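You operate a simulated robot arm through the tools that you are given. There is no shell and no other tool.

You are at the controls of a simulated two-armed robot. One attempt, no reset.

## Task
Set stitch and speed by the lot card, zero the counter, link both hanging socks.
Fine: even seams; stop the chain when the counter shows 2 pcs.

The check looks at the end state, three seconds after you hand in, the way a careful person would. Anything else that was tipped, shoved, dropped, spilled or broken makes it a failure.

## Robot
Two 7-joint arms with three-finger grippers on one trunk that stands fixed in place. Base frame: the origin is at the foot of the trunk, x ahead of it, y to its left, z up. Lengths are in mm, angles in rad, forces in N, time in s.
The left shoulder is at [70, 146, 1312], the right one opposite. With the tool pointing down near the work surface each hand reaches from about 100 to 520 mm from the base axis, measured 20 degrees to its own side. Payload 2.2 kg a hand.
The tool frame of a hand sits at the grasp point between the pads (the TCP): z along the fingers, y along the line on which they close. The tips reach 28 mm beyond it. The gripper opens to 102 mm; its body begins 71 mm behind the TCP.
Orientation is that of the tool frame in the base frame, as a unit quaternion [w, x, y, z]. With the fingers straight down and closing along the base's y, the tool's x points along the base's -x, its y along +y and its z along -z.

## Interface
- The arms move only by the tool play_rows. It takes "left_deltas", "right_deltas" or both (then of equal length, played together; a hand with none holds still); each is a list of rows, each an object of numbers (a shift or turn left out is 0, a gripper value left out holds the last): "grip": the opening, from 0 (shut) to 1 (fully open); "tx", "ty", "tz": the shift along the tool's x, y, z in mm; "rx", "ry", "rz": the turn, a rotation vector about the tool's x, y, z in rad. In form: [{"grip": .., "tx": .., "ty": .., "tz": .., "rx": .., "ry": .., "rz": ..}, ...]. A call has 1 to 20 rows; each row shifts and turns the commanded pose from where the row before left it, along the tool's axes as they then stand. Each row takes 0.2 s and may step no farther than 50 mm and 0.15 rad from the row before; otherwise, or with a gripper value out of range, the whole call is refused. Where a pose cannot be reached the arm comes as near as it can. A force on the tool above 40 N (or 10 N above the force at the start of the call, whichever is more), or a blocked arm, ends the call early, and 0.2 s more pass. The fingers move at their own pace (about 203.5 mm/s each) and stop on an object; they squeeze with about 31 N. The grip force told is the motor's: it shows also when the fingers shut on nothing. Time passes only in rows, and 0.2 s behind the last, so rows that do not move let the fingers close. The reply holds the time, the measured pose of the TCP, the force on the tool along the base axes, the opening and the grip force, in the units named above and with some noise, with the torque about the TCP (base axes, N m) and any sound that the robot's microphone picked up, and new pictures: "pictures" is both (left out), scene, wrist or none (wrist: the cameras of the hands that moved).
- Cameras (640 x 400 px; columns grow to the right, rows downward): "scene" is now at [123, 41.5, 1558.7]; the picture's right is [0.47, -0.88, 0.00], its down [-0.52, -0.27, -0.81] and it looks along [0.72, 0.38, -0.58] (base axes); focal length 269 px, centre (320, 200). "left" rides on the left gripper at [72, 38, -86] in its tool frame; the picture's right is [-0.47, 0.89, 0.00], its down [-0.60, -0.32, -0.73] and it looks along [-0.65, -0.34, 0.68] (tool axes); focal length 256 px, centre (320, 200). "right" rides on the right gripper at [69, 44, -86] in its tool frame; the picture's right is [-0.53, 0.84, 0.00], its down [-0.58, -0.36, -0.73] and it looks along [-0.62, -0.39, 0.68] (tool axes); focal length 256 px, centre (320, 200). There is no depth. A picture from a camera that has moved, and an enlarged one, comes with that camera's place and axes in the base frame and with its lens. The place of the scene camera against the robot may be out by one fixed shift of up to 25 mm in any direction.
- slide_trunk(by): slides the trunk up (or, below 0, down) by that many mm; the arms and the scene camera ride with it, the base frame stays. It gives what a move gives, with no picture.
- head_to(pan, tilt): turns the head with the scene camera to pan (to the left, within 1.501 rad either way) and tilt (down, from -0.506 to 1.204), counted from straight ahead of the robot. It gives what a move gives, and a new picture of the scene camera.
- enlarge(camera, box): a new picture of the part [left, top, right, bottom] of that camera's present view, enlarged. It takes no simulated time.
- hand_in(): hands the job in; it is judged then, once.

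Nothing tells you positions but the pictures and the camera data. Unless the task says otherwise, let go and move clear before handing in.

The tools are called after "Call:" as a command line: name --argument value ..., lists and objects as JSON in quotes. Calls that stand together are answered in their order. play_rows: Moves the arms, as the interface text tells. Its arguments: {"type":"object","properties":{"left_deltas":{"type":"array","items":{"type":"object","properties":{"grip":{"type":"number"},"tx":{"type":"number"},"ty":{"type":"number"},"tz":{"type":"number"},"rx":{"type":"number"},"ry":{"type":"number"},"rz":{"type":"number"}}}},"right_deltas":{"type":"array","items":{"type":"object","properties":{"grip":{"type":"number"},"tx":{"type":"number"},"ty":{"type":"number"},"tz":{"type":"number"},"rx":{"type":"number"},"ry":{"type":"number"},"rz":{"type":"number"}}}},"pictures":{"type":"string","enum":["both","scene","wrist","none"]}},"required":[]} The other tools are called the same way: slide_trunk (by) moves the trunk up or down; head_to (pan, tilt) turns the head that bears the scene camera; enlarge (camera, box) takes an enlarged picture of a part of a camera's view; hand_in () hands the job in.

At the start:

```text
time_s: 0.0
left_position: [322.0, 465.1, 1360.5]
left_tcp_rot: [0.001, 0.0, 1.0, 0.0]
left_ft_force: [0.5, 0.4, 0.8]
left_torque: [0.0, 0.02, 0.01]
left_opening: 101.9
left_finger_force: 0.1
right_position: [345.5, 52.5, 1367.4]
right_tcp_rot: [-0.001, 0.0, 1.0, 0.0]
right_ft_force: [0.2, -0.2, -0.1]
right_torque: [-0.01, 0.0, -0.02]
right_opening: 101.8
right_finger_force: 0.1
trunk travel left (down, up): [-850.0, 90.0]
head pan, tilt (commanded): [0.49, 0.623]
```

scene: 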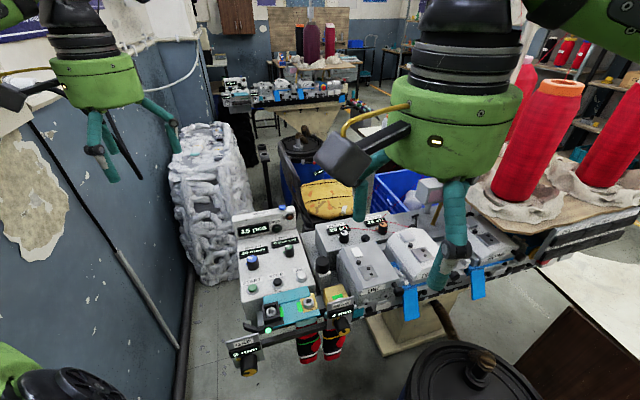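
right: 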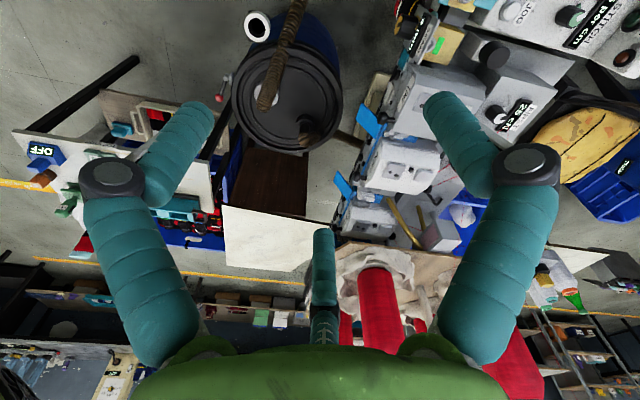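
left: 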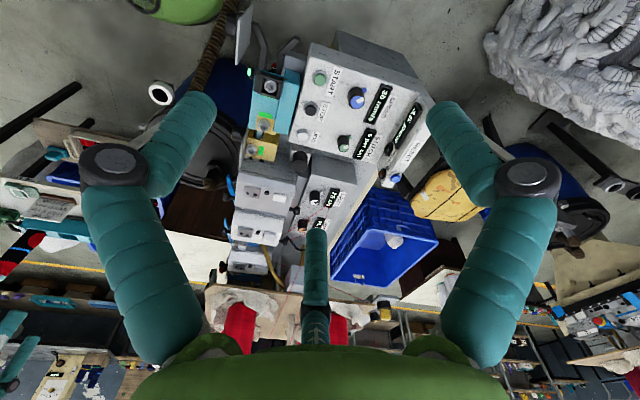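

I see a sock-linking machine with a control panel (knobs, buttons, a counter) low in front of me and two red socks hanging from it. Before moving anything I'll zoom in on the panel and look for the lot card.

Call:
enlarge --camera "scene" --box '[220, 190, 380, 290]'

Call:
enlarge --camera "scene" --box '[220, 280, 380, 380]'

Call:
enlarge --camera "left" --box '[220, 40, 440, 180]'

Call:
enlarge --camera "left" --box '[220, 140, 400, 280]'

Call:
enlarge --camera "right" --box '[340, 0, 640, 190]'

```text
4.00 times, centred on (300, 240) of scene
camera zoom: at [123.0, 41.5, 1558.7], right [0.47, -0.88, 0.0], down [-0.52, -0.27, -0.81], along [0.72, 0.38, -0.58], focal length 1074 px, centre (400, 40)
```

zoom: 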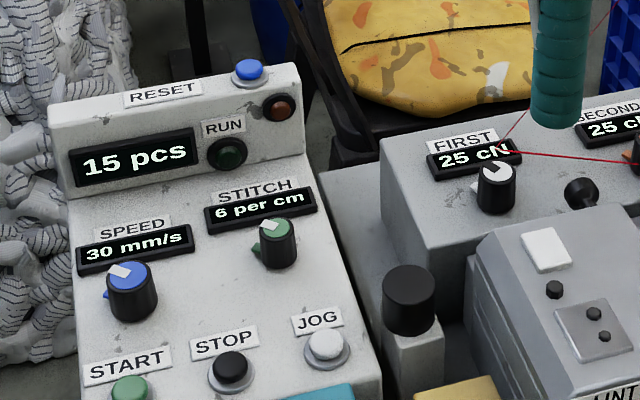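

```text
4.00 times, centred on (300, 330) of scene
camera zoom: at [123.0, 41.5, 1558.7], right [0.47, -0.88, 0.0], down [-0.52, -0.27, -0.81], along [0.72, 0.38, -0.58], focal length 1074 px, centre (400, -320)
```

zoom: 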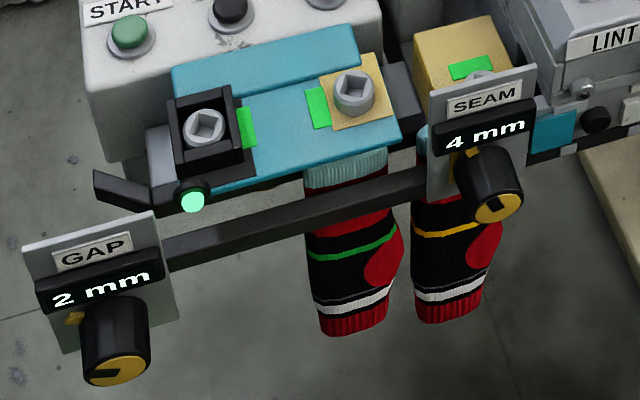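

```text
2.86 times, centred on (330, 110) of left
camera zoom: at [250.4, 503.8, 1445.8], right [0.46, 0.89, 0.0], down [0.6, -0.32, 0.73], along [0.65, -0.34, -0.68], focal length 731 px, centre (291, 457)
```

zoom: 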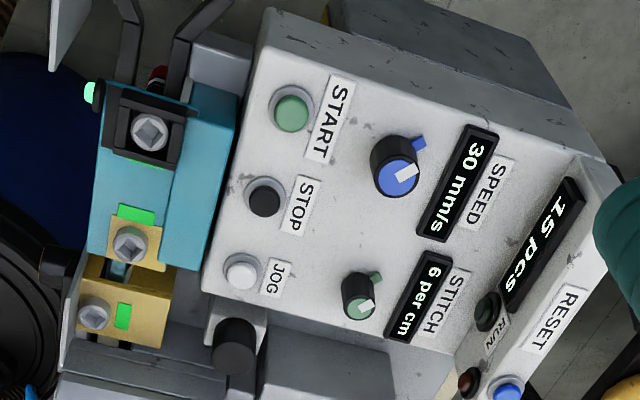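

```text
2.86 times, centred on (310, 210) of left
camera zoom: at [250.4, 503.8, 1445.8], right [0.46, 0.89, 0.0], down [0.6, -0.32, 0.73], along [0.65, -0.34, -0.68], focal length 731 px, centre (349, 171)
```

zoom: 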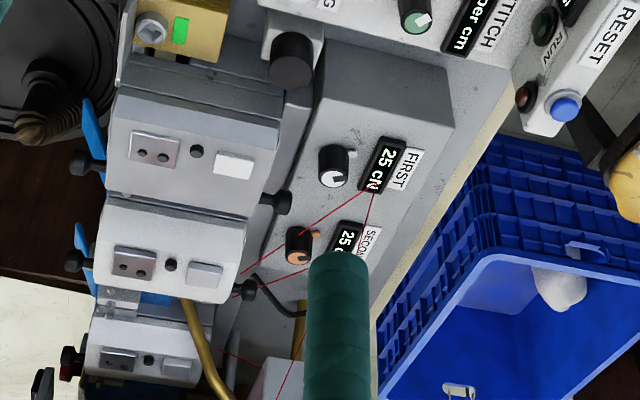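

```text
2.11 times, centred on (490, 95) of right
camera zoom: at [276.1, 95.9, 1452.6], right [0.53, 0.84, 0.0], down [0.58, -0.36, 0.73], along [0.62, -0.39, -0.68], focal length 539 px, centre (-38, 421)
```

zoom: 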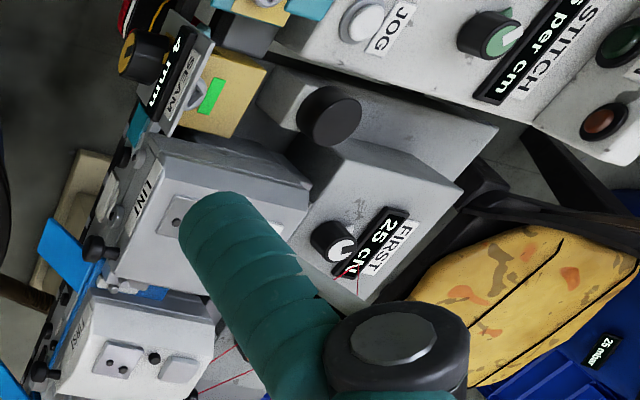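

The machine has SPEED, STITCH, GAP, SEAM and FIRST/SECOND tension dials, a 15 pcs counter and RESET, plus START/STOP/JOG buttons. I still haven't found the lot card, so I'll turn the head to look for it.

Call:
head_to --pan 0.0 --tilt 0.7

Call:
head_to --pan -0.6 --tilt 0.6

Call:
head_to --pan 1.0 --tilt 0.7

Call:
head_to --pan 0.3 --tilt 0.2

Call:
head_to --pan 0.4 --tilt 1.1

```text
time_s: 0.9
left_position: [322.5, 464.9, 1360.6]
left_tcp_rot: [0.001, -0.001, 1.0, 0.0]
left_ft_force: [0.5, 0.5, -0.7]
left_torque: [0.02, -0.03, -0.03]
left_opening: 101.7
left_finger_force: 0.1
right_position: [346.7, 51.8, 1367.4]
right_tcp_rot: [0.0, 0.0, 1.0, 0.0]
right_ft_force: [0.5, 0.2, 0.1]
right_torque: [0.0, 0.03, 0.0]
right_opening: 102.1
right_finger_force: 0.1
trunk travel left (down, up): [-850.0, 90.0]
head pan, tilt (commanded): [0.0, 0.7]
camera scene: at [130.6, 0.3, 1552.2], right [0.0, -1.0, 0.0], down [-0.64, 0.0, -0.77], along [0.77, 0.0, -0.64], focal length 269 px, centre (320, 200)
```

scene: 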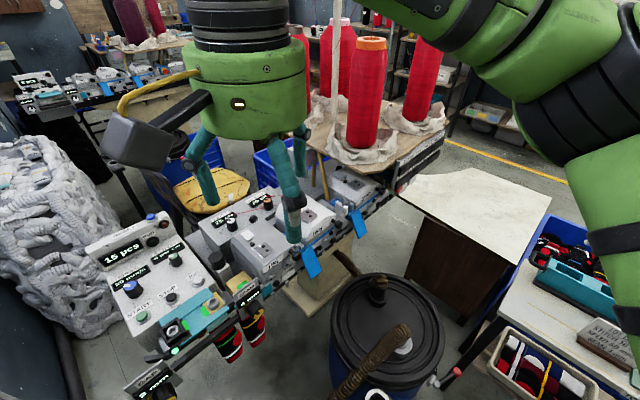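

```text
time_s: 1.9
left_position: [321.9, 465.0, 1360.7]
left_tcp_rot: [0.001, -0.001, 1.0, 0.0]
left_ft_force: [-0.7, 0.1, 0.6]
left_torque: [-0.01, -0.02, 0.02]
left_opening: 102.2
left_finger_force: 0.1
right_position: [345.4, 53.1, 1365.8]
right_tcp_rot: [0.001, -0.001, 1.0, -0.001]
right_ft_force: [0.4, 0.3, -0.6]
right_torque: [-0.01, 0.03, -0.01]
right_opening: 102.1
right_finger_force: 0.2
trunk travel left (down, up): [-850.0, 90.0]
head pan, tilt (commanded): [-0.6, 0.6]
camera scene: at [118.7, -49.6, 1560.8], right [-0.56, -0.83, 0.0], down [-0.47, 0.32, -0.82], along [0.68, -0.47, -0.57], focal length 269 px, centre (320, 200)
```

scene: 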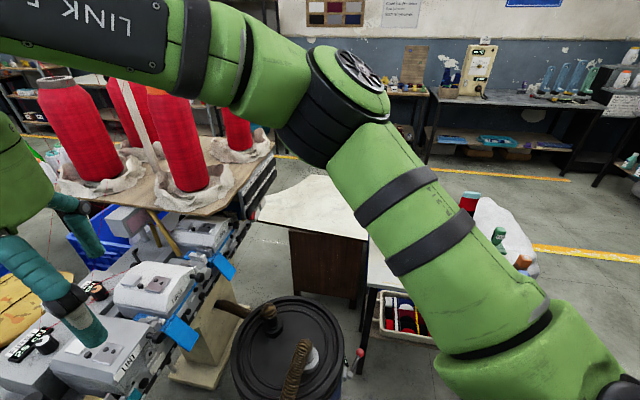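

```text
time_s: 3.6
left_position: [323.3, 465.2, 1360.8]
left_tcp_rot: [0.001, -0.001, 1.0, 0.0]
left_ft_force: [0.4, 0.4, -0.2]
left_torque: [-0.01, -0.02, 0.03]
left_opening: 102.3
left_finger_force: 0.1
right_position: [347.7, 52.6, 1367.9]
right_tcp_rot: [0.0, 0.0, 1.0, 0.0]
right_ft_force: [-1.2, -0.6, -0.5]
right_torque: [-0.01, 0.0, 0.0]
right_opening: 102.0
right_finger_force: 0.0
trunk travel left (down, up): [-850.0, 90.0]
head pan, tilt (commanded): [1.0, 0.7]
camera scene: at [91.7, 71.6, 1552.2], right [0.84, -0.54, 0.0], down [-0.35, -0.54, -0.77], along [0.41, 0.64, -0.64], focal length 269 px, centre (320, 200)
```

scene: 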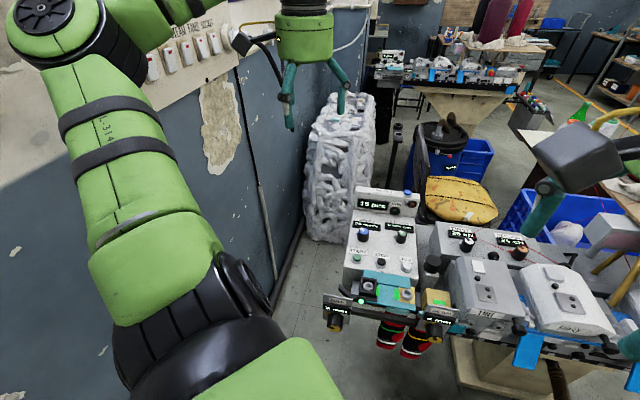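

```text
time_s: 4.7
left_position: [323.5, 466.1, 1360.8]
left_tcp_rot: [0.001, -0.001, 1.0, 0.0]
left_ft_force: [-0.1, 0.5, 0.0]
left_torque: [0.04, -0.02, -0.01]
left_opening: 102.1
left_finger_force: 0.0
right_position: [347.3, 51.2, 1366.8]
right_tcp_rot: [0.0, 0.0, 1.0, 0.001]
right_ft_force: [0.2, 0.4, 0.3]
right_torque: [0.05, -0.01, 0.01]
right_opening: 101.8
right_finger_force: 0.1
trunk travel left (down, up): [-850.0, 90.0]
head pan, tilt (commanded): [0.3, 0.201]
camera scene: at [134.6, 27.9, 1597.5], right [0.3, -0.96, 0.0], down [-0.19, -0.06, -0.98], along [0.94, 0.29, -0.2], focal length 269 px, centre (320, 200)
```

scene: 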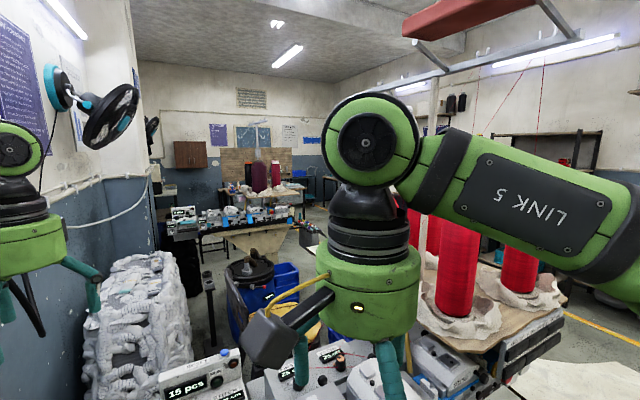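

```text
time_s: 5.9
left_position: [323.4, 464.3, 1360.7]
left_tcp_rot: [0.001, 0.0, 1.0, 0.0]
left_ft_force: [-0.7, 0.0, -0.5]
left_torque: [0.01, 0.02, -0.01]
left_opening: 101.7
left_finger_force: 0.0
right_position: [345.8, 51.1, 1366.4]
right_tcp_rot: [0.0, 0.0, 1.0, 0.0]
right_ft_force: [0.1, -1.0, 0.8]
right_torque: [-0.01, 0.02, 0.01]
right_opening: 102.0
right_finger_force: 0.1
trunk travel left (down, up): [-850.0, 90.0]
head pan, tilt (commanded): [0.4, 1.1]
camera scene: at [103.9, 24.8, 1522.2], right [0.39, -0.92, 0.0], down [-0.82, -0.35, -0.45], along [0.42, 0.18, -0.89], focal length 269 px, centre (320, 200)
```

scene: 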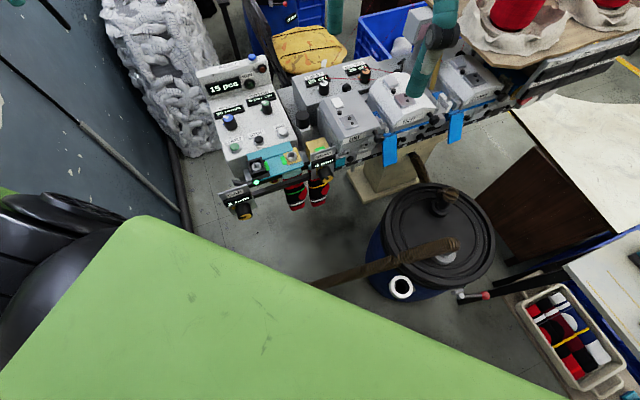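

There's a sign-like object on the right-hand side table, near a stapler-like teal object and a crate of socks, which may be the lot card. I'll look that way with the head and keep scanning.

Call:
head_to --pan -0.1 --tilt 0.85

Call:
enlarge --camera "scene" --box '[440, 180, 640, 400]'

Call:
head_to --pan -0.7 --tilt 1.1

Call:
head_to --pan -1.3 --tilt 0.8

Call:
head_to --pan 1.4 --tilt 0.2

```text
time_s: 6.8
left_position: [323.5, 465.7, 1360.1]
left_tcp_rot: [0.001, -0.001, 1.0, 0.001]
left_ft_force: [-0.6, 0.2, 0.2]
left_torque: [0.0, -0.02, -0.01]
left_opening: 102.1
left_finger_force: 0.0
right_position: [346.3, 52.8, 1366.9]
right_tcp_rot: [0.0, 0.0, 1.0, 0.001]
right_ft_force: [0.0, -0.3, 0.2]
right_torque: [-0.05, 0.0, 0.02]
right_opening: 101.9
right_finger_force: 0.1
trunk travel left (down, up): [-850.0, 90.0]
head pan, tilt (commanded): [-0.099, 0.85]
camera scene: at [123.4, -7.5, 1539.9], right [-0.1, -1.0, 0.0], down [-0.75, 0.07, -0.66], along [0.66, -0.07, -0.75], focal length 269 px, centre (320, 200)
```

scene: 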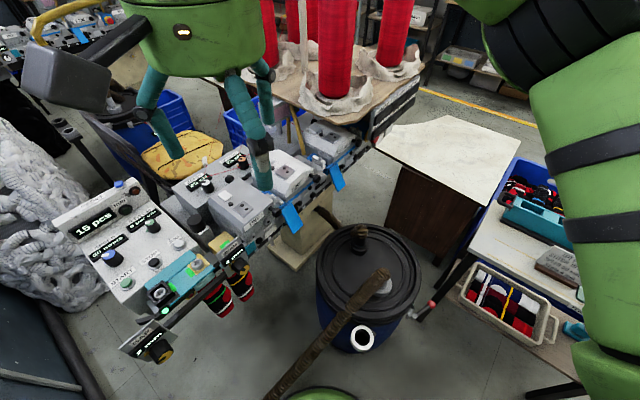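

```text
1.82 times, centred on (540, 290) of scene
camera zoom: at [123.4, -7.5, 1539.9], right [-0.1, -1.0, 0.0], down [-0.75, 0.07, -0.66], along [0.66, -0.07, -0.75], focal length 488 px, centre (-80, 36)
```

zoom: 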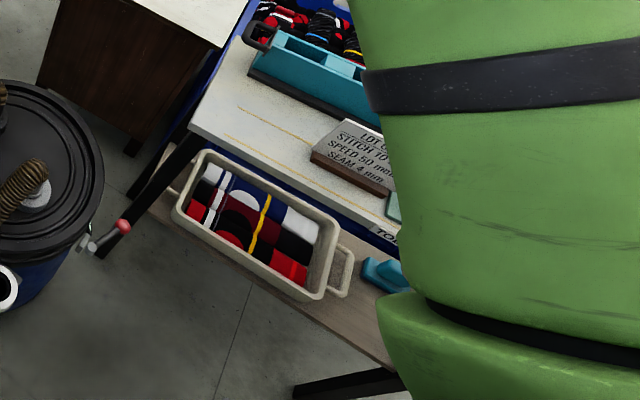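

```text
time_s: 7.8
left_position: [322.6, 466.4, 1361.3]
left_tcp_rot: [0.0, 0.0, 1.0, 0.0]
left_ft_force: [0.2, 0.3, 0.7]
left_torque: [-0.01, -0.03, 0.02]
left_opening: 102.1
left_finger_force: 0.1
right_position: [346.5, 52.4, 1366.2]
right_tcp_rot: [0.001, -0.001, 1.0, -0.001]
right_ft_force: [-0.7, 0.6, 0.3]
right_torque: [-0.01, -0.03, -0.01]
right_opening: 102.1
right_finger_force: 0.0
trunk travel left (down, up): [-850.0, 90.0]
head pan, tilt (commanded): [-0.7, 1.1]
camera scene: at [94.1, -40.4, 1522.2], right [-0.64, -0.77, 0.0], down [-0.68, 0.57, -0.45], along [0.35, -0.29, -0.89], focal length 269 px, centre (320, 200)
```

scene: 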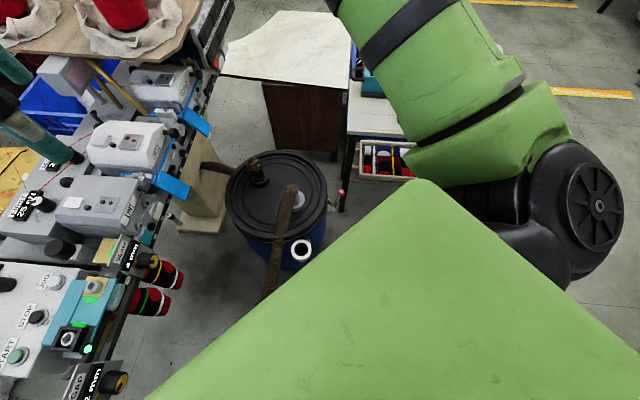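

```text
time_s: 8.8
left_position: [324.7, 465.0, 1360.2]
left_tcp_rot: [0.001, -0.001, 1.0, 0.0]
left_ft_force: [-0.4, -1.1, 1.0]
left_torque: [-0.07, 0.0, 0.01]
left_opening: 102.1
left_finger_force: 0.1
right_position: [346.0, 52.8, 1367.1]
right_tcp_rot: [-0.001, 0.0, 1.0, 0.001]
right_ft_force: [-1.0, -0.5, -1.3]
right_torque: [0.0, -0.02, -0.01]
right_opening: 102.2
right_finger_force: 0.0
trunk travel left (down, up): [-850.0, 90.0]
head pan, tilt (commanded): [-1.3, 0.799]
camera scene: at [67.3, -77.5, 1543.9], right [-0.96, -0.27, 0.0], down [-0.19, 0.69, -0.7], along [0.19, -0.67, -0.72], focal length 269 px, centre (320, 200)
```

scene: 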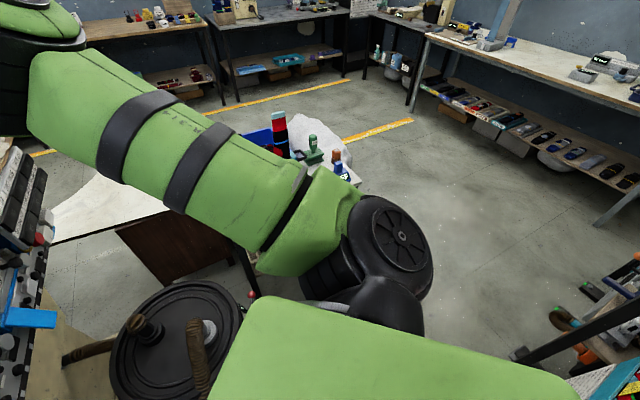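

```text
time_s: 11.2
left_position: [324.1, 465.8, 1360.8]
left_tcp_rot: [0.0, -0.001, 1.0, 0.0]
left_ft_force: [0.2, -0.3, -0.1]
left_torque: [0.02, -0.03, -0.02]
left_opening: 101.9
left_finger_force: 0.1
right_position: [346.4, 51.6, 1367.3]
right_tcp_rot: [0.0, 0.0, 1.0, 0.0]
right_ft_force: [0.0, 0.4, -0.4]
right_torque: [0.0, -0.04, 0.01]
right_opening: 102.0
right_finger_force: 0.1
trunk travel left (down, up): [-850.0, 90.0]
head pan, tilt (commanded): [1.4, 0.201]
camera scene: at [61.6, 92.0, 1597.5], right [0.99, -0.17, 0.0], down [-0.03, -0.2, -0.98], along [0.17, 0.97, -0.2], focal length 269 px, centre (320, 200)
```

scene: 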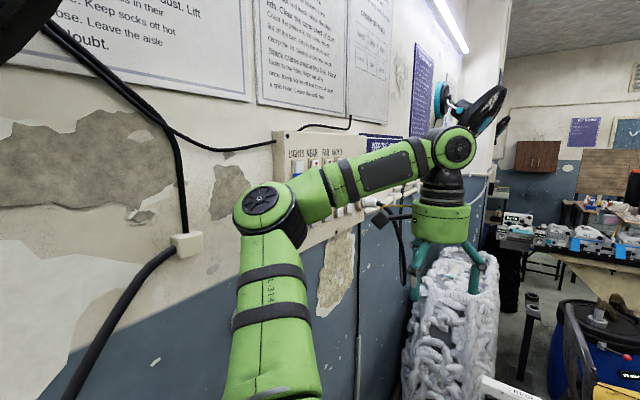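

The lot card on the side table reads roughly "LOT C.. / STITCH 10 / SPEED 50 mm.. / SEAM 4 mm". I'll get a cleaner view of it, and also read the wall instructions.

Call:
head_to --pan 0.05 --tilt 0.7

Call:
enlarge --camera "scene" --box '[560, 290, 640, 400]'

Call:
head_to --pan -0.1 --tilt 0.75

Call:
enlarge --camera "scene" --box '[500, 220, 620, 320]'

Call:
head_to --pan 1.5 --tilt -0.2

Call:
enlarge --camera "scene" --box '[0, 0, 320, 200]'

Call:
enlarge --camera "scene" --box '[200, 0, 520, 200]'

Call:
enlarge --camera "scene" --box '[200, 150, 520, 350]'

```text
time_s: 12.7
left_position: [324.1, 465.2, 1361.1]
left_tcp_rot: [0.001, -0.001, 1.0, 0.0]
left_ft_force: [-0.1, -0.2, 0.3]
left_torque: [0.0, 0.01, 0.01]
left_opening: 102.0
left_finger_force: 0.1
right_position: [346.4, 52.3, 1366.1]
right_tcp_rot: [0.0, 0.0, 1.0, 0.0]
right_ft_force: [0.2, 0.4, -0.2]
right_torque: [-0.01, -0.02, -0.05]
right_opening: 101.9
right_finger_force: 0.1
trunk travel left (down, up): [-850.0, 90.0]
head pan, tilt (commanded): [0.051, 0.7]
camera scene: at [130.6, 4.6, 1552.2], right [0.05, -1.0, 0.0], down [-0.64, -0.03, -0.77], along [0.76, 0.04, -0.64], focal length 269 px, centre (320, 200)
```

scene: 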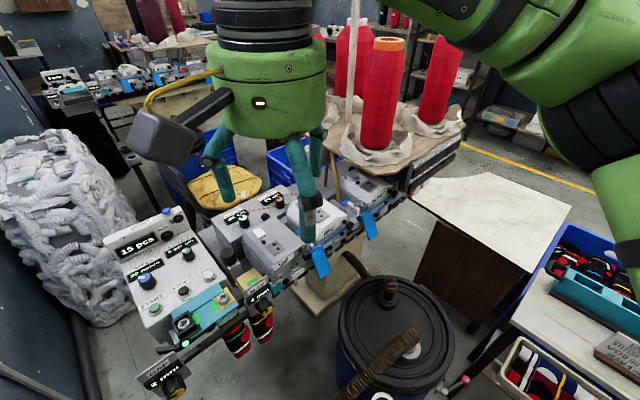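

```text
3.64 times, centred on (600, 345) of scene
camera zoom: at [130.6, 4.6, 1552.2], right [0.05, -1.0, 0.0], down [-0.64, -0.03, -0.77], along [0.76, 0.04, -0.64], focal length 977 px, centre (-698, -327)
```

zoom: 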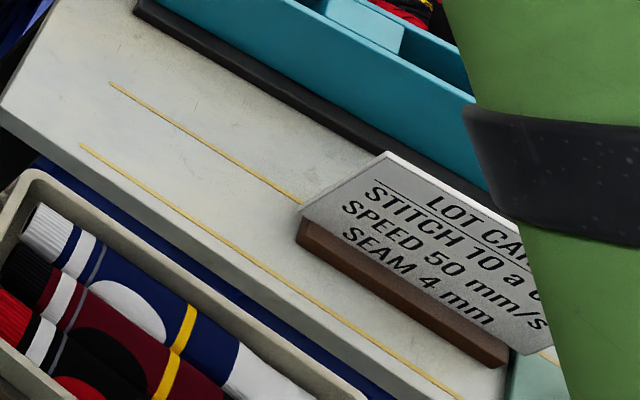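

```text
time_s: 13.4
left_position: [322.9, 465.8, 1360.7]
left_tcp_rot: [0.001, 0.0, 1.0, 0.0]
left_ft_force: [-0.5, -0.5, -0.3]
left_torque: [0.02, -0.02, 0.01]
left_opening: 102.0
left_finger_force: 0.1
right_position: [346.6, 52.2, 1367.3]
right_tcp_rot: [0.0, 0.0, 1.0, -0.001]
right_ft_force: [0.0, 0.7, 0.1]
right_torque: [0.0, -0.01, 0.01]
right_opening: 101.7
right_finger_force: 0.1
trunk travel left (down, up): [-850.0, 90.0]
head pan, tilt (commanded): [-0.099, 0.75]
camera scene: at [128.2, -8.0, 1547.9], right [-0.1, -1.0, 0.0], down [-0.68, 0.07, -0.73], along [0.73, -0.07, -0.68], focal length 269 px, centre (320, 200)
```

scene: 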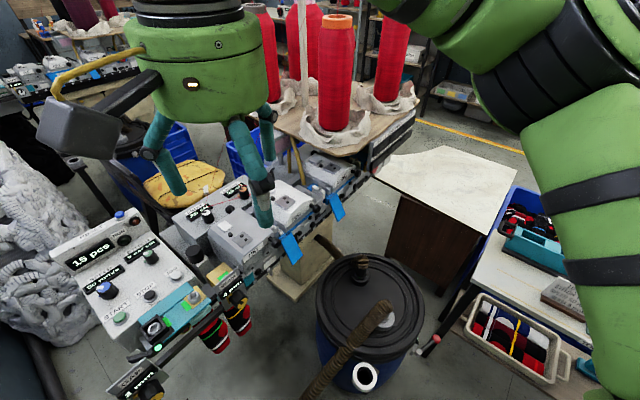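

```text
4.00 times, centred on (560, 270) of scene
camera zoom: at [128.2, -8.0, 1547.9], right [-0.1, -1.0, 0.0], down [-0.68, 0.07, -0.73], along [0.73, -0.07, -0.68], focal length 1074 px, centre (-640, -80)
```

zoom: 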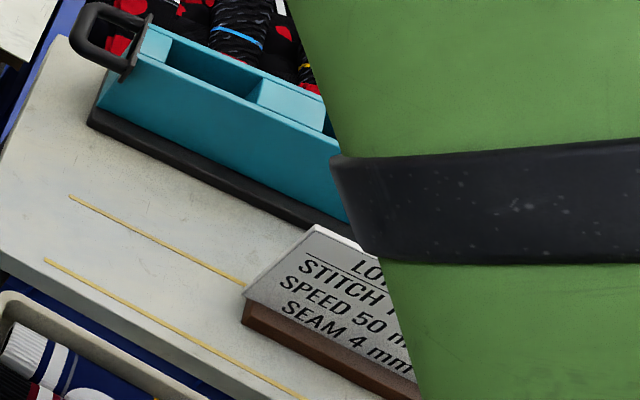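

```text
time_s: 15.1
left_position: [323.2, 465.3, 1360.1]
left_tcp_rot: [0.001, -0.001, 1.0, 0.0]
left_ft_force: [0.8, -0.5, 0.3]
left_torque: [0.0, 0.04, 0.0]
left_opening: 102.0
left_finger_force: 0.1
right_position: [346.5, 51.1, 1367.1]
right_tcp_rot: [0.001, 0.0, 1.0, 0.0]
right_ft_force: [0.4, 0.1, 0.7]
right_torque: [-0.01, 0.04, 0.0]
right_opening: 102.0
right_finger_force: 0.0
trunk travel left (down, up): [-850.0, 90.0]
head pan, tilt (commanded): [1.499, -0.201]
camera scene: at [51.7, 83.2, 1633.4], right [1.0, -0.07, 0.0], down [0.01, 0.2, -0.98], along [0.07, 0.98, 0.2], focal length 269 px, centre (320, 200)
```

scene: 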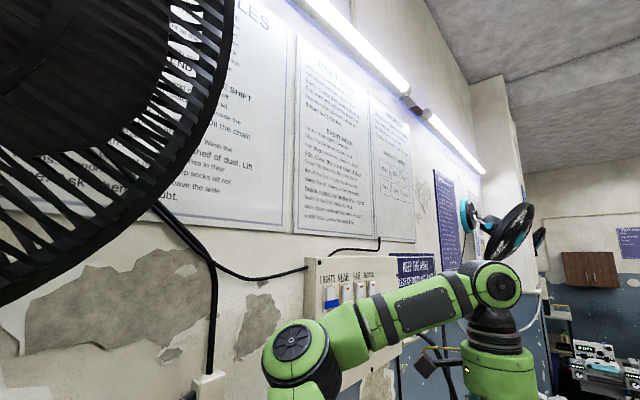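

```text
2.00 times, centred on (160, 100) of scene
camera zoom: at [51.7, 83.2, 1633.4], right [1.0, -0.07, 0.0], down [0.01, 0.2, -0.98], along [0.07, 0.98, 0.2], focal length 537 px, centre (640, 400)
```

zoom: 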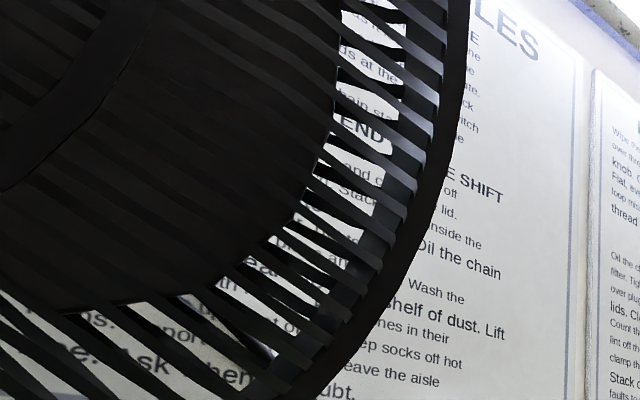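

```text
2.00 times, centred on (360, 100) of scene
camera zoom: at [51.7, 83.2, 1633.4], right [1.0, -0.07, 0.0], down [0.01, 0.2, -0.98], along [0.07, 0.98, 0.2], focal length 537 px, centre (240, 400)
```

zoom: 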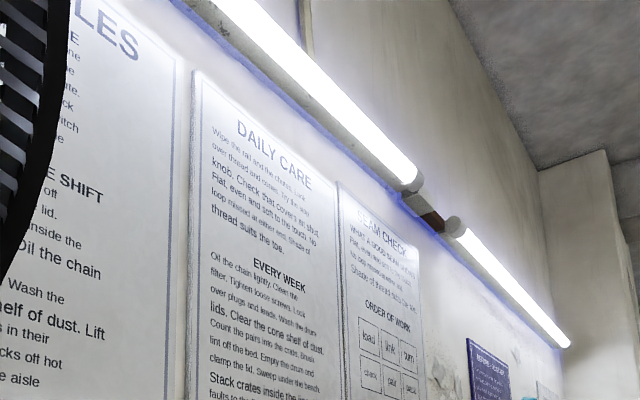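

```text
2.00 times, centred on (360, 250) of scene
camera zoom: at [51.7, 83.2, 1633.4], right [1.0, -0.07, 0.0], down [0.01, 0.2, -0.98], along [0.07, 0.98, 0.2], focal length 537 px, centre (240, 100)
```

zoom: 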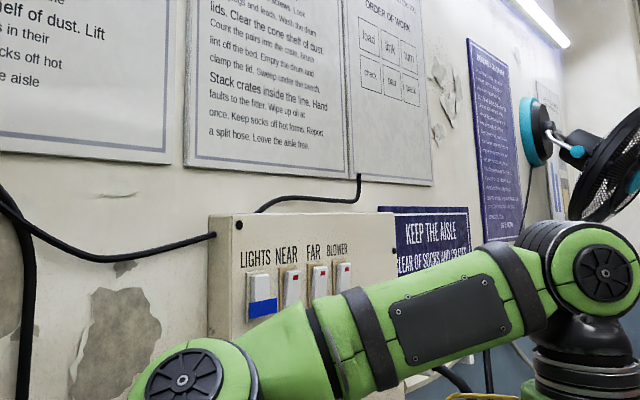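

The card reads: STITCH 10 per cm, SPEED 50 mm/s, SEAM 4 mm, which the SEAM dial already shows. A fan hides the wall rules, so I'll lower the trunk a little with the arms well above everything, then try to read them and see the machine closer.

Call:
slide_trunk --by -150

Call:
head_to --pan 1.5 --tilt -0.15

Call:
enlarge --camera "scene" --box '[0, 0, 320, 200]'

Call:
enlarge --camera "scene" --box '[0, 100, 240, 250]'

Call:
enlarge --camera "scene" --box '[220, 60, 420, 200]'

```text
time_s: 16.8
left_position: [322.6, 465.3, 1211.1]
left_tcp_rot: [0.001, 0.0, 1.0, 0.0]
left_ft_force: [0.4, -0.4, -0.3]
left_torque: [-0.01, 0.0, 0.0]
left_opening: 102.1
left_finger_force: 0.1
right_position: [345.5, 51.5, 1216.5]
right_tcp_rot: [0.0, 0.0, 1.0, 0.0]
right_ft_force: [0.6, 0.3, -0.1]
right_torque: [-0.01, -0.01, 0.02]
right_opening: 101.9
right_finger_force: 0.0
trunk travel left (down, up): [-700.0, 240.0]
head pan, tilt (commanded): [1.499, -0.201]
```

```text
time_s: 17.4
left_position: [322.7, 465.1, 1211.1]
left_tcp_rot: [0.001, -0.002, 1.0, 0.001]
left_ft_force: [0.5, -0.1, -0.4]
left_torque: [0.05, -0.03, 0.0]
left_opening: 102.1
left_finger_force: 0.0
right_position: [345.8, 51.8, 1216.6]
right_tcp_rot: [0.0, 0.0, 1.0, 0.0]
right_ft_force: [0.1, -0.1, 0.0]
right_torque: [0.01, 0.0, 0.01]
right_opening: 101.7
right_finger_force: 0.0
trunk travel left (down, up): [-700.0, 240.0]
head pan, tilt (commanded): [1.499, -0.15]
camera scene: at [51.7, 85.2, 1479.2], right [1.0, -0.07, 0.0], down [0.01, 0.15, -0.99], along [0.07, 0.99, 0.15], focal length 269 px, centre (320, 200)
```

scene: 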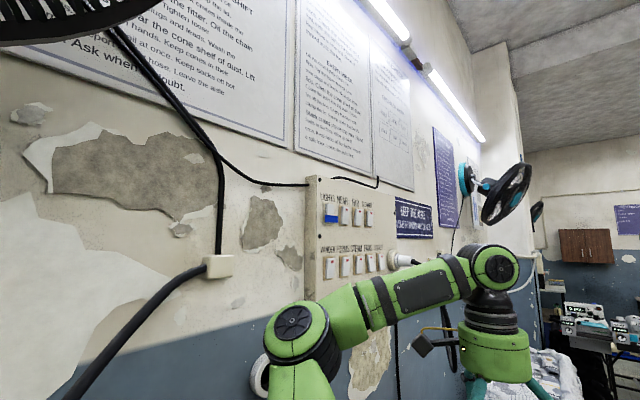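

```text
2.00 times, centred on (160, 100) of scene
camera zoom: at [51.7, 85.2, 1479.2], right [1.0, -0.07, 0.0], down [0.01, 0.15, -0.99], along [0.07, 0.99, 0.15], focal length 537 px, centre (640, 400)
```

zoom: 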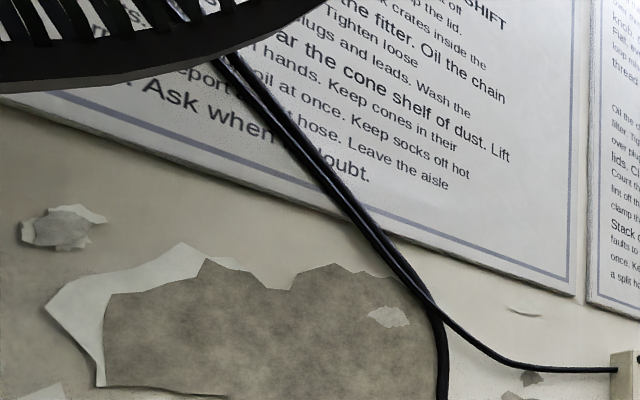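

```text
2.67 times, centred on (120, 175) of scene
camera zoom: at [51.7, 85.2, 1479.2], right [1.0, -0.07, 0.0], down [0.01, 0.15, -0.99], along [0.07, 0.99, 0.15], focal length 716 px, centre (853, 267)
```

zoom: 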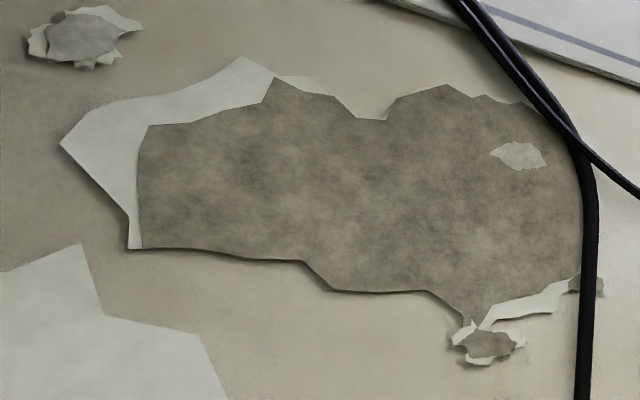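

```text
2.86 times, centred on (320, 130) of scene
camera zoom: at [51.7, 85.2, 1479.2], right [1.0, -0.07, 0.0], down [0.01, 0.15, -0.99], along [0.07, 0.99, 0.15], focal length 768 px, centre (320, 400)
```

zoom: 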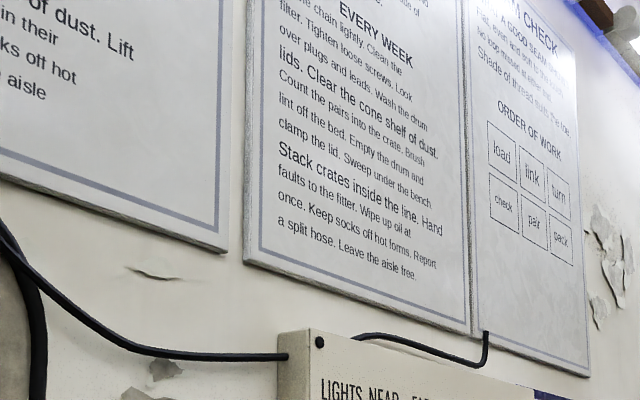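

The wall sheets cover general care and the order of work (load, link, turn, ...). I'll tilt up to read the upper part of the rules and then turn back to the machine.

Call:
head_to --pan 1.5 --tilt -0.45

Call:
enlarge --camera "scene" --box '[60, 60, 320, 240]'

Call:
enlarge --camera "scene" --box '[260, 80, 420, 220]'

Call:
head_to --pan 0.75 --tilt 0.75

Call:
enlarge --camera "scene" --box '[200, 160, 360, 260]'

Call:
enlarge --camera "scene" --box '[200, 260, 360, 360]'

Call:
enlarge --camera "scene" --box '[360, 160, 600, 320]'

```text
time_s: 18.2
left_position: [323.5, 466.2, 1209.9]
left_tcp_rot: [0.001, -0.001, 1.0, 0.0]
left_ft_force: [-0.2, 0.1, -0.2]
left_torque: [-0.07, -0.02, 0.0]
left_opening: 102.0
left_finger_force: 0.1
right_position: [346.0, 52.3, 1216.1]
right_tcp_rot: [0.0, 0.0, 1.0, 0.001]
right_ft_force: [0.6, -0.3, 0.6]
right_torque: [0.01, 0.01, -0.02]
right_opening: 101.9
right_finger_force: 0.0
trunk travel left (down, up): [-700.0, 240.0]
head pan, tilt (commanded): [1.499, -0.45]
camera scene: at [50.8, 70.2, 1502.6], right [1.0, -0.07, 0.0], down [0.03, 0.43, -0.9], along [0.06, 0.9, 0.43], focal length 269 px, centre (320, 200)
```

scene: 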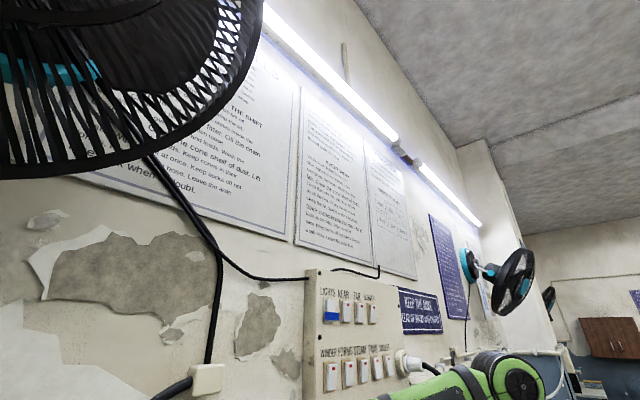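

```text
2.22 times, centred on (190, 150) of scene
camera zoom: at [50.8, 70.2, 1502.6], right [1.0, -0.07, 0.0], down [0.03, 0.43, -0.9], along [0.06, 0.9, 0.43], focal length 597 px, centre (609, 311)
```

zoom: 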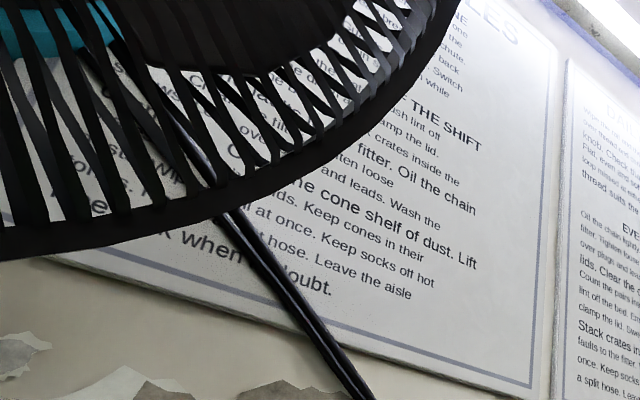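

```text
2.86 times, centred on (340, 150) of scene
camera zoom: at [50.8, 70.2, 1502.6], right [1.0, -0.07, 0.0], down [0.03, 0.43, -0.9], along [0.06, 0.9, 0.43], focal length 768 px, centre (263, 343)
```

zoom: 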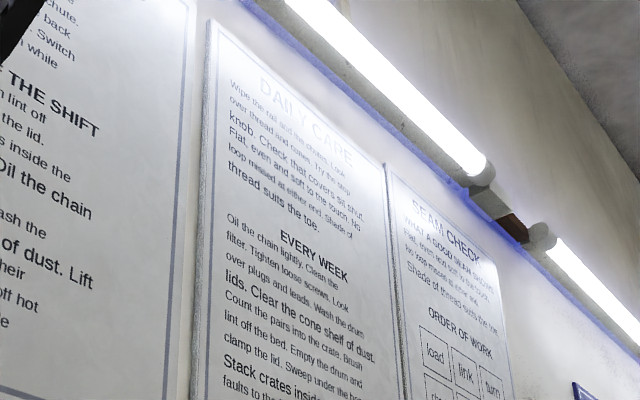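

```text
time_s: 19.6
left_position: [322.4, 466.5, 1210.2]
left_tcp_rot: [0.001, -0.001, 1.0, 0.0]
left_ft_force: [0.2, 0.1, 0.0]
left_torque: [0.0, -0.02, 0.0]
left_opening: 101.9
left_finger_force: 0.1
right_position: [346.0, 51.8, 1216.9]
right_tcp_rot: [0.0, -0.001, 1.0, 0.0]
right_ft_force: [-1.6, 0.3, -0.1]
right_torque: [0.02, -0.01, 0.02]
right_opening: 101.8
right_finger_force: 0.2
trunk travel left (down, up): [-700.0, 240.0]
head pan, tilt (commanded): [0.75, 0.75]
camera scene: at [106.3, 56.8, 1398.0], right [0.68, -0.73, 0.0], down [-0.5, -0.46, -0.73], along [0.54, 0.5, -0.68], focal length 269 px, centre (320, 200)
```

scene: 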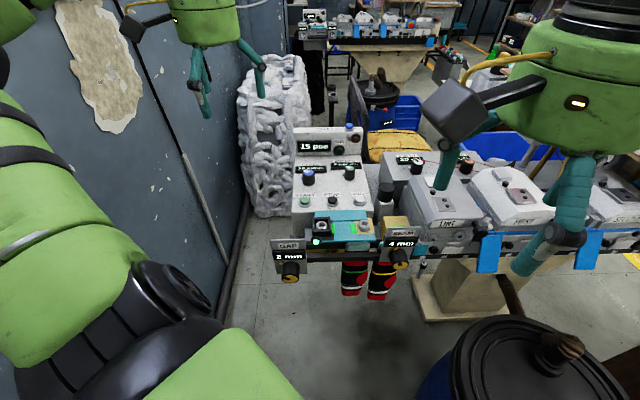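

```text
4.00 times, centred on (280, 210) of scene
camera zoom: at [106.3, 56.8, 1398.0], right [0.68, -0.73, 0.0], down [-0.5, -0.46, -0.73], along [0.54, 0.5, -0.68], focal length 1074 px, centre (480, 160)
```

zoom: 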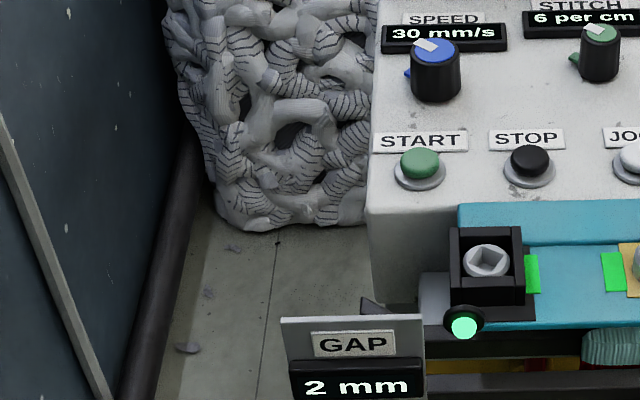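

```text
4.00 times, centred on (280, 310) of scene
camera zoom: at [106.3, 56.8, 1398.0], right [0.68, -0.73, 0.0], down [-0.5, -0.46, -0.73], along [0.54, 0.5, -0.68], focal length 1074 px, centre (480, -240)
```

zoom: 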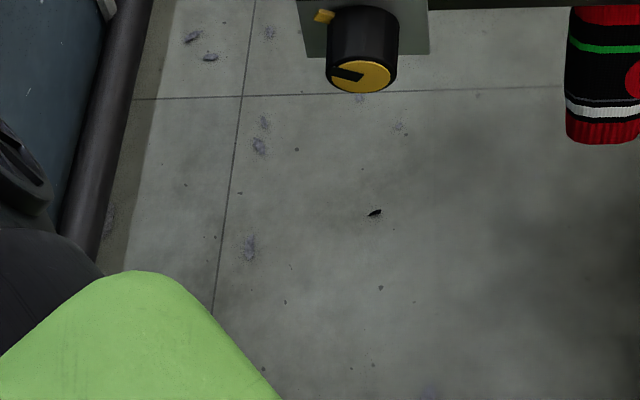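

```text
2.50 times, centred on (480, 240) of scene
camera zoom: at [106.3, 56.8, 1398.0], right [0.68, -0.73, 0.0], down [-0.5, -0.46, -0.73], along [0.54, 0.5, -0.68], focal length 672 px, centre (-80, 100)
```

zoom: 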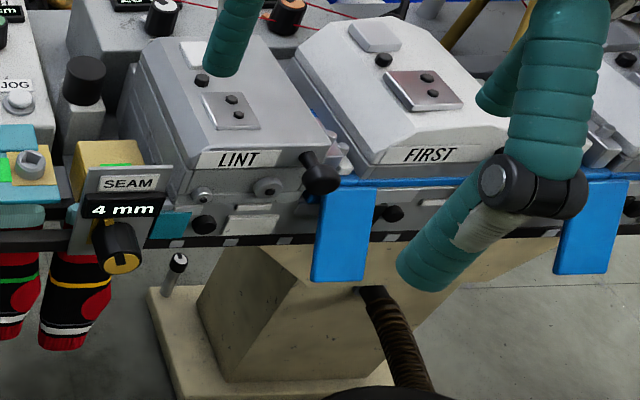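

The panel is nearly flat. I place START at about (432, 410, 940), SPEED at (493, 458, 968), STITCH at (584, 393, 966) and RESET at (678, 476, 1008). Next I'll move the open left hand forward, well above the panel, to test reach and see the controls up close.

Call:
play_rows --left_deltas '[{"tx": -40, "ty": -12, "tz": 10}, {"tx": -40, "ty": -12, "tz": 10}, {"tx": -40, "ty": -12, "tz": 10}, {"tx": -30, "ty": -12, "tz": 10}]' --pictures "both"

```text
time_s: 20.6
left_position: [475.2, 419.3, 1170.6]
left_tcp_rot: [0.0, -0.001, 1.0, 0.001]
left_ft_force: [0.6, 0.0, 0.2]
left_torque: [0.02, 0.03, 0.02]
left_opening: 102.1
left_finger_force: 0.1
right_position: [346.8, 50.8, 1216.0]
right_tcp_rot: [0.0, 0.0, 1.0, 0.0]
right_ft_force: [-0.4, -0.2, -0.5]
right_torque: [0.0, 0.04, 0.01]
right_opening: 102.0
right_finger_force: 0.0
trunk travel left (down, up): [-700.0, 240.0]
head pan, tilt (commanded): [0.75, 0.75]
camera scene: at [108.6, 56.0, 1397.7], right [0.68, -0.73, 0.0], down [-0.5, -0.46, -0.73], along [0.53, 0.5, -0.68], focal length 269 px, centre (320, 200)
camera left: at [402.8, 458.0, 1255.7], right [0.46, 0.89, 0.0], down [0.6, -0.32, 0.73], along [0.65, -0.34, -0.68], focal length 256 px, centre (320, 200)
```

scene: 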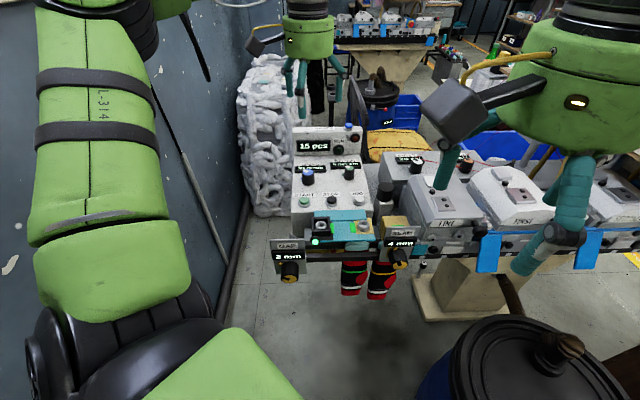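
left: 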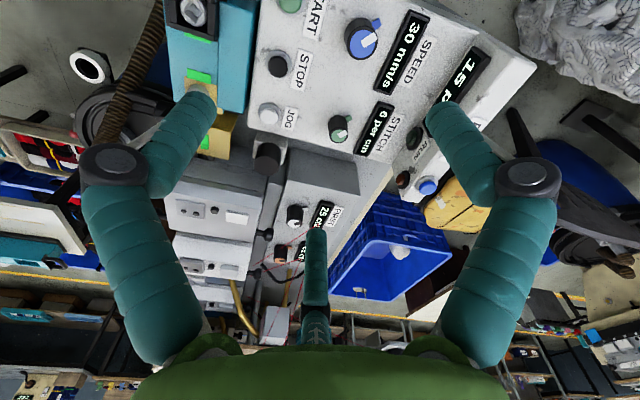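

The left hand moves freely here. I'll enlarge the wrist view to triangulate the knobs, buttons and displays more accurately.

Call:
enlarge --camera "left" --box '[240, 0, 500, 200]'

Call:
enlarge --camera "left" --box '[160, 0, 320, 160]'

Call:
enlarge --camera "scene" --box '[270, 110, 430, 210]'

Call:
enlarge --camera "scene" --box '[270, 200, 430, 300]'

```text
2.00 times, centred on (370, 100) of left
camera zoom: at [402.8, 458.0, 1255.7], right [0.46, 0.89, 0.0], down [0.6, -0.32, 0.73], along [0.65, -0.34, -0.68], focal length 512 px, centre (220, 400)
```

zoom: 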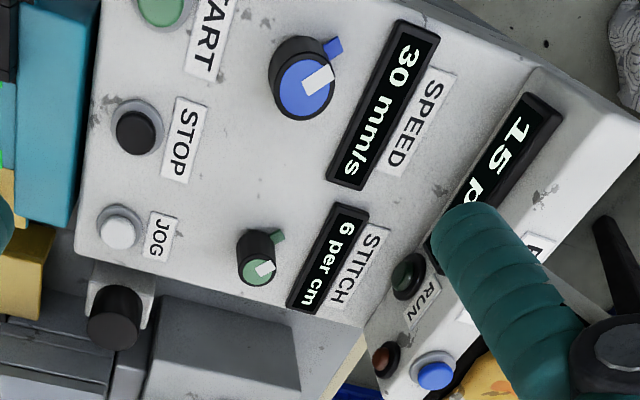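

```text
2.50 times, centred on (240, 80) of left
camera zoom: at [402.8, 458.0, 1255.7], right [0.46, 0.89, 0.0], down [0.6, -0.32, 0.73], along [0.65, -0.34, -0.68], focal length 640 px, centre (520, 500)
```

zoom: 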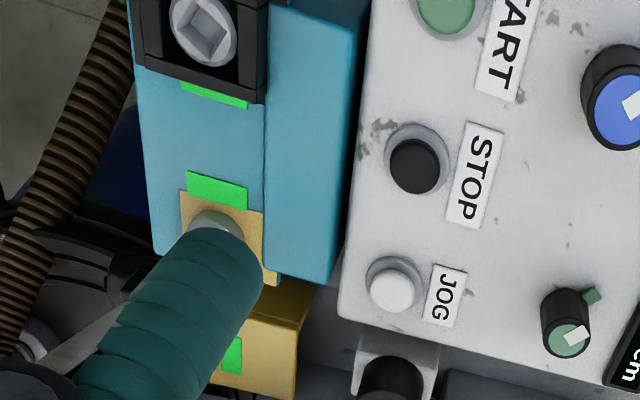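

```text
4.00 times, centred on (350, 160) of scene
camera zoom: at [108.6, 56.0, 1397.7], right [0.68, -0.73, 0.0], down [-0.5, -0.46, -0.73], along [0.53, 0.5, -0.68], focal length 1074 px, centre (200, 360)
```

zoom: 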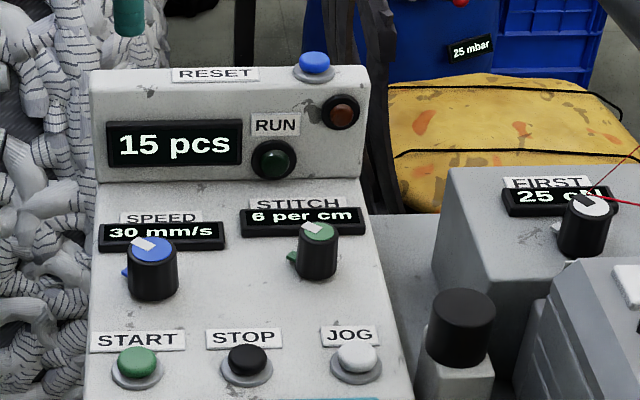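

```text
4.00 times, centred on (350, 250) of scene
camera zoom: at [108.6, 56.0, 1397.7], right [0.68, -0.73, 0.0], down [-0.5, -0.46, -0.73], along [0.53, 0.5, -0.68], focal length 1074 px, centre (200, 0)
```

zoom: 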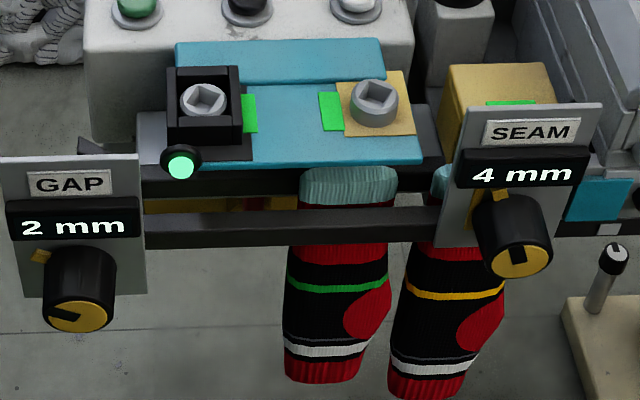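

The wrist views put STOP at about (478, 363, 942), JOG at (526, 317), START at (436, 408), SPEED knob top at (497, 456, 960), STITCH knob top at (584, 392, 962) and RESET at (698, 475, 992) on top of the back box. The panel's right axis runs along about (0.71, -0.71). I'll move above the STITCH knob with the gripper half closed, checking reach.

Call:
play_rows --left_deltas '[{"grip": 0.6, "tx": -35, "ty": -9, "tz": 10}, {"tx": -37, "ty": -9, "tz": 10}, {"tx": -37, "ty": -9, "tz": 20}, {"tz": 30}, {"tz": 20}]' --pictures "both"

```text
time_s: 21.9
left_position: [580.4, 391.4, 1082.4]
left_tcp_rot: [0.001, -0.001, 1.0, 0.0]
left_ft_force: [0.1, 0.0, 0.5]
left_torque: [0.0, -0.01, -0.02]
left_opening: 61.1
left_finger_force: 0.1
right_position: [346.7, 52.0, 1215.8]
right_tcp_rot: [0.001, 0.0, 1.0, 0.0]
right_ft_force: [-0.2, -0.4, 0.4]
right_torque: [0.02, 0.05, 0.02]
right_opening: 102.0
right_finger_force: 0.0
trunk travel left (down, up): [-700.0, 240.0]
head pan, tilt (commanded): [0.75, 0.75]
camera scene: at [106.4, 56.5, 1397.9], right [0.68, -0.73, 0.0], down [-0.5, -0.46, -0.73], along [0.54, 0.5, -0.68], focal length 269 px, centre (320, 200)
camera left: at [507.2, 429.2, 1167.0], right [0.46, 0.89, 0.0], down [0.6, -0.32, 0.73], along [0.65, -0.34, -0.68], focal length 256 px, centre (320, 200)
```

scene: 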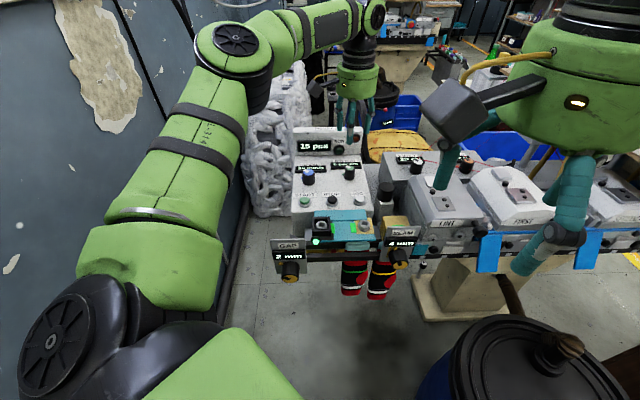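
left: 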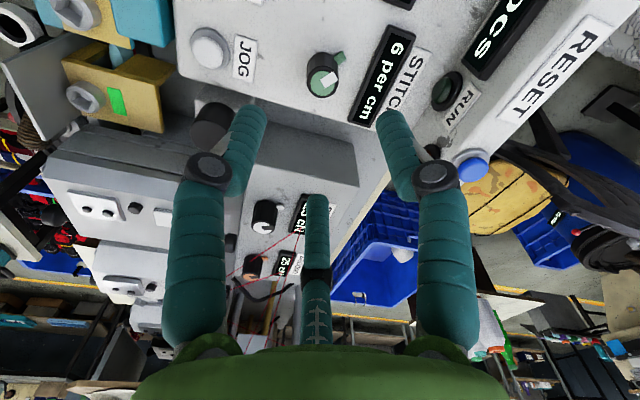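

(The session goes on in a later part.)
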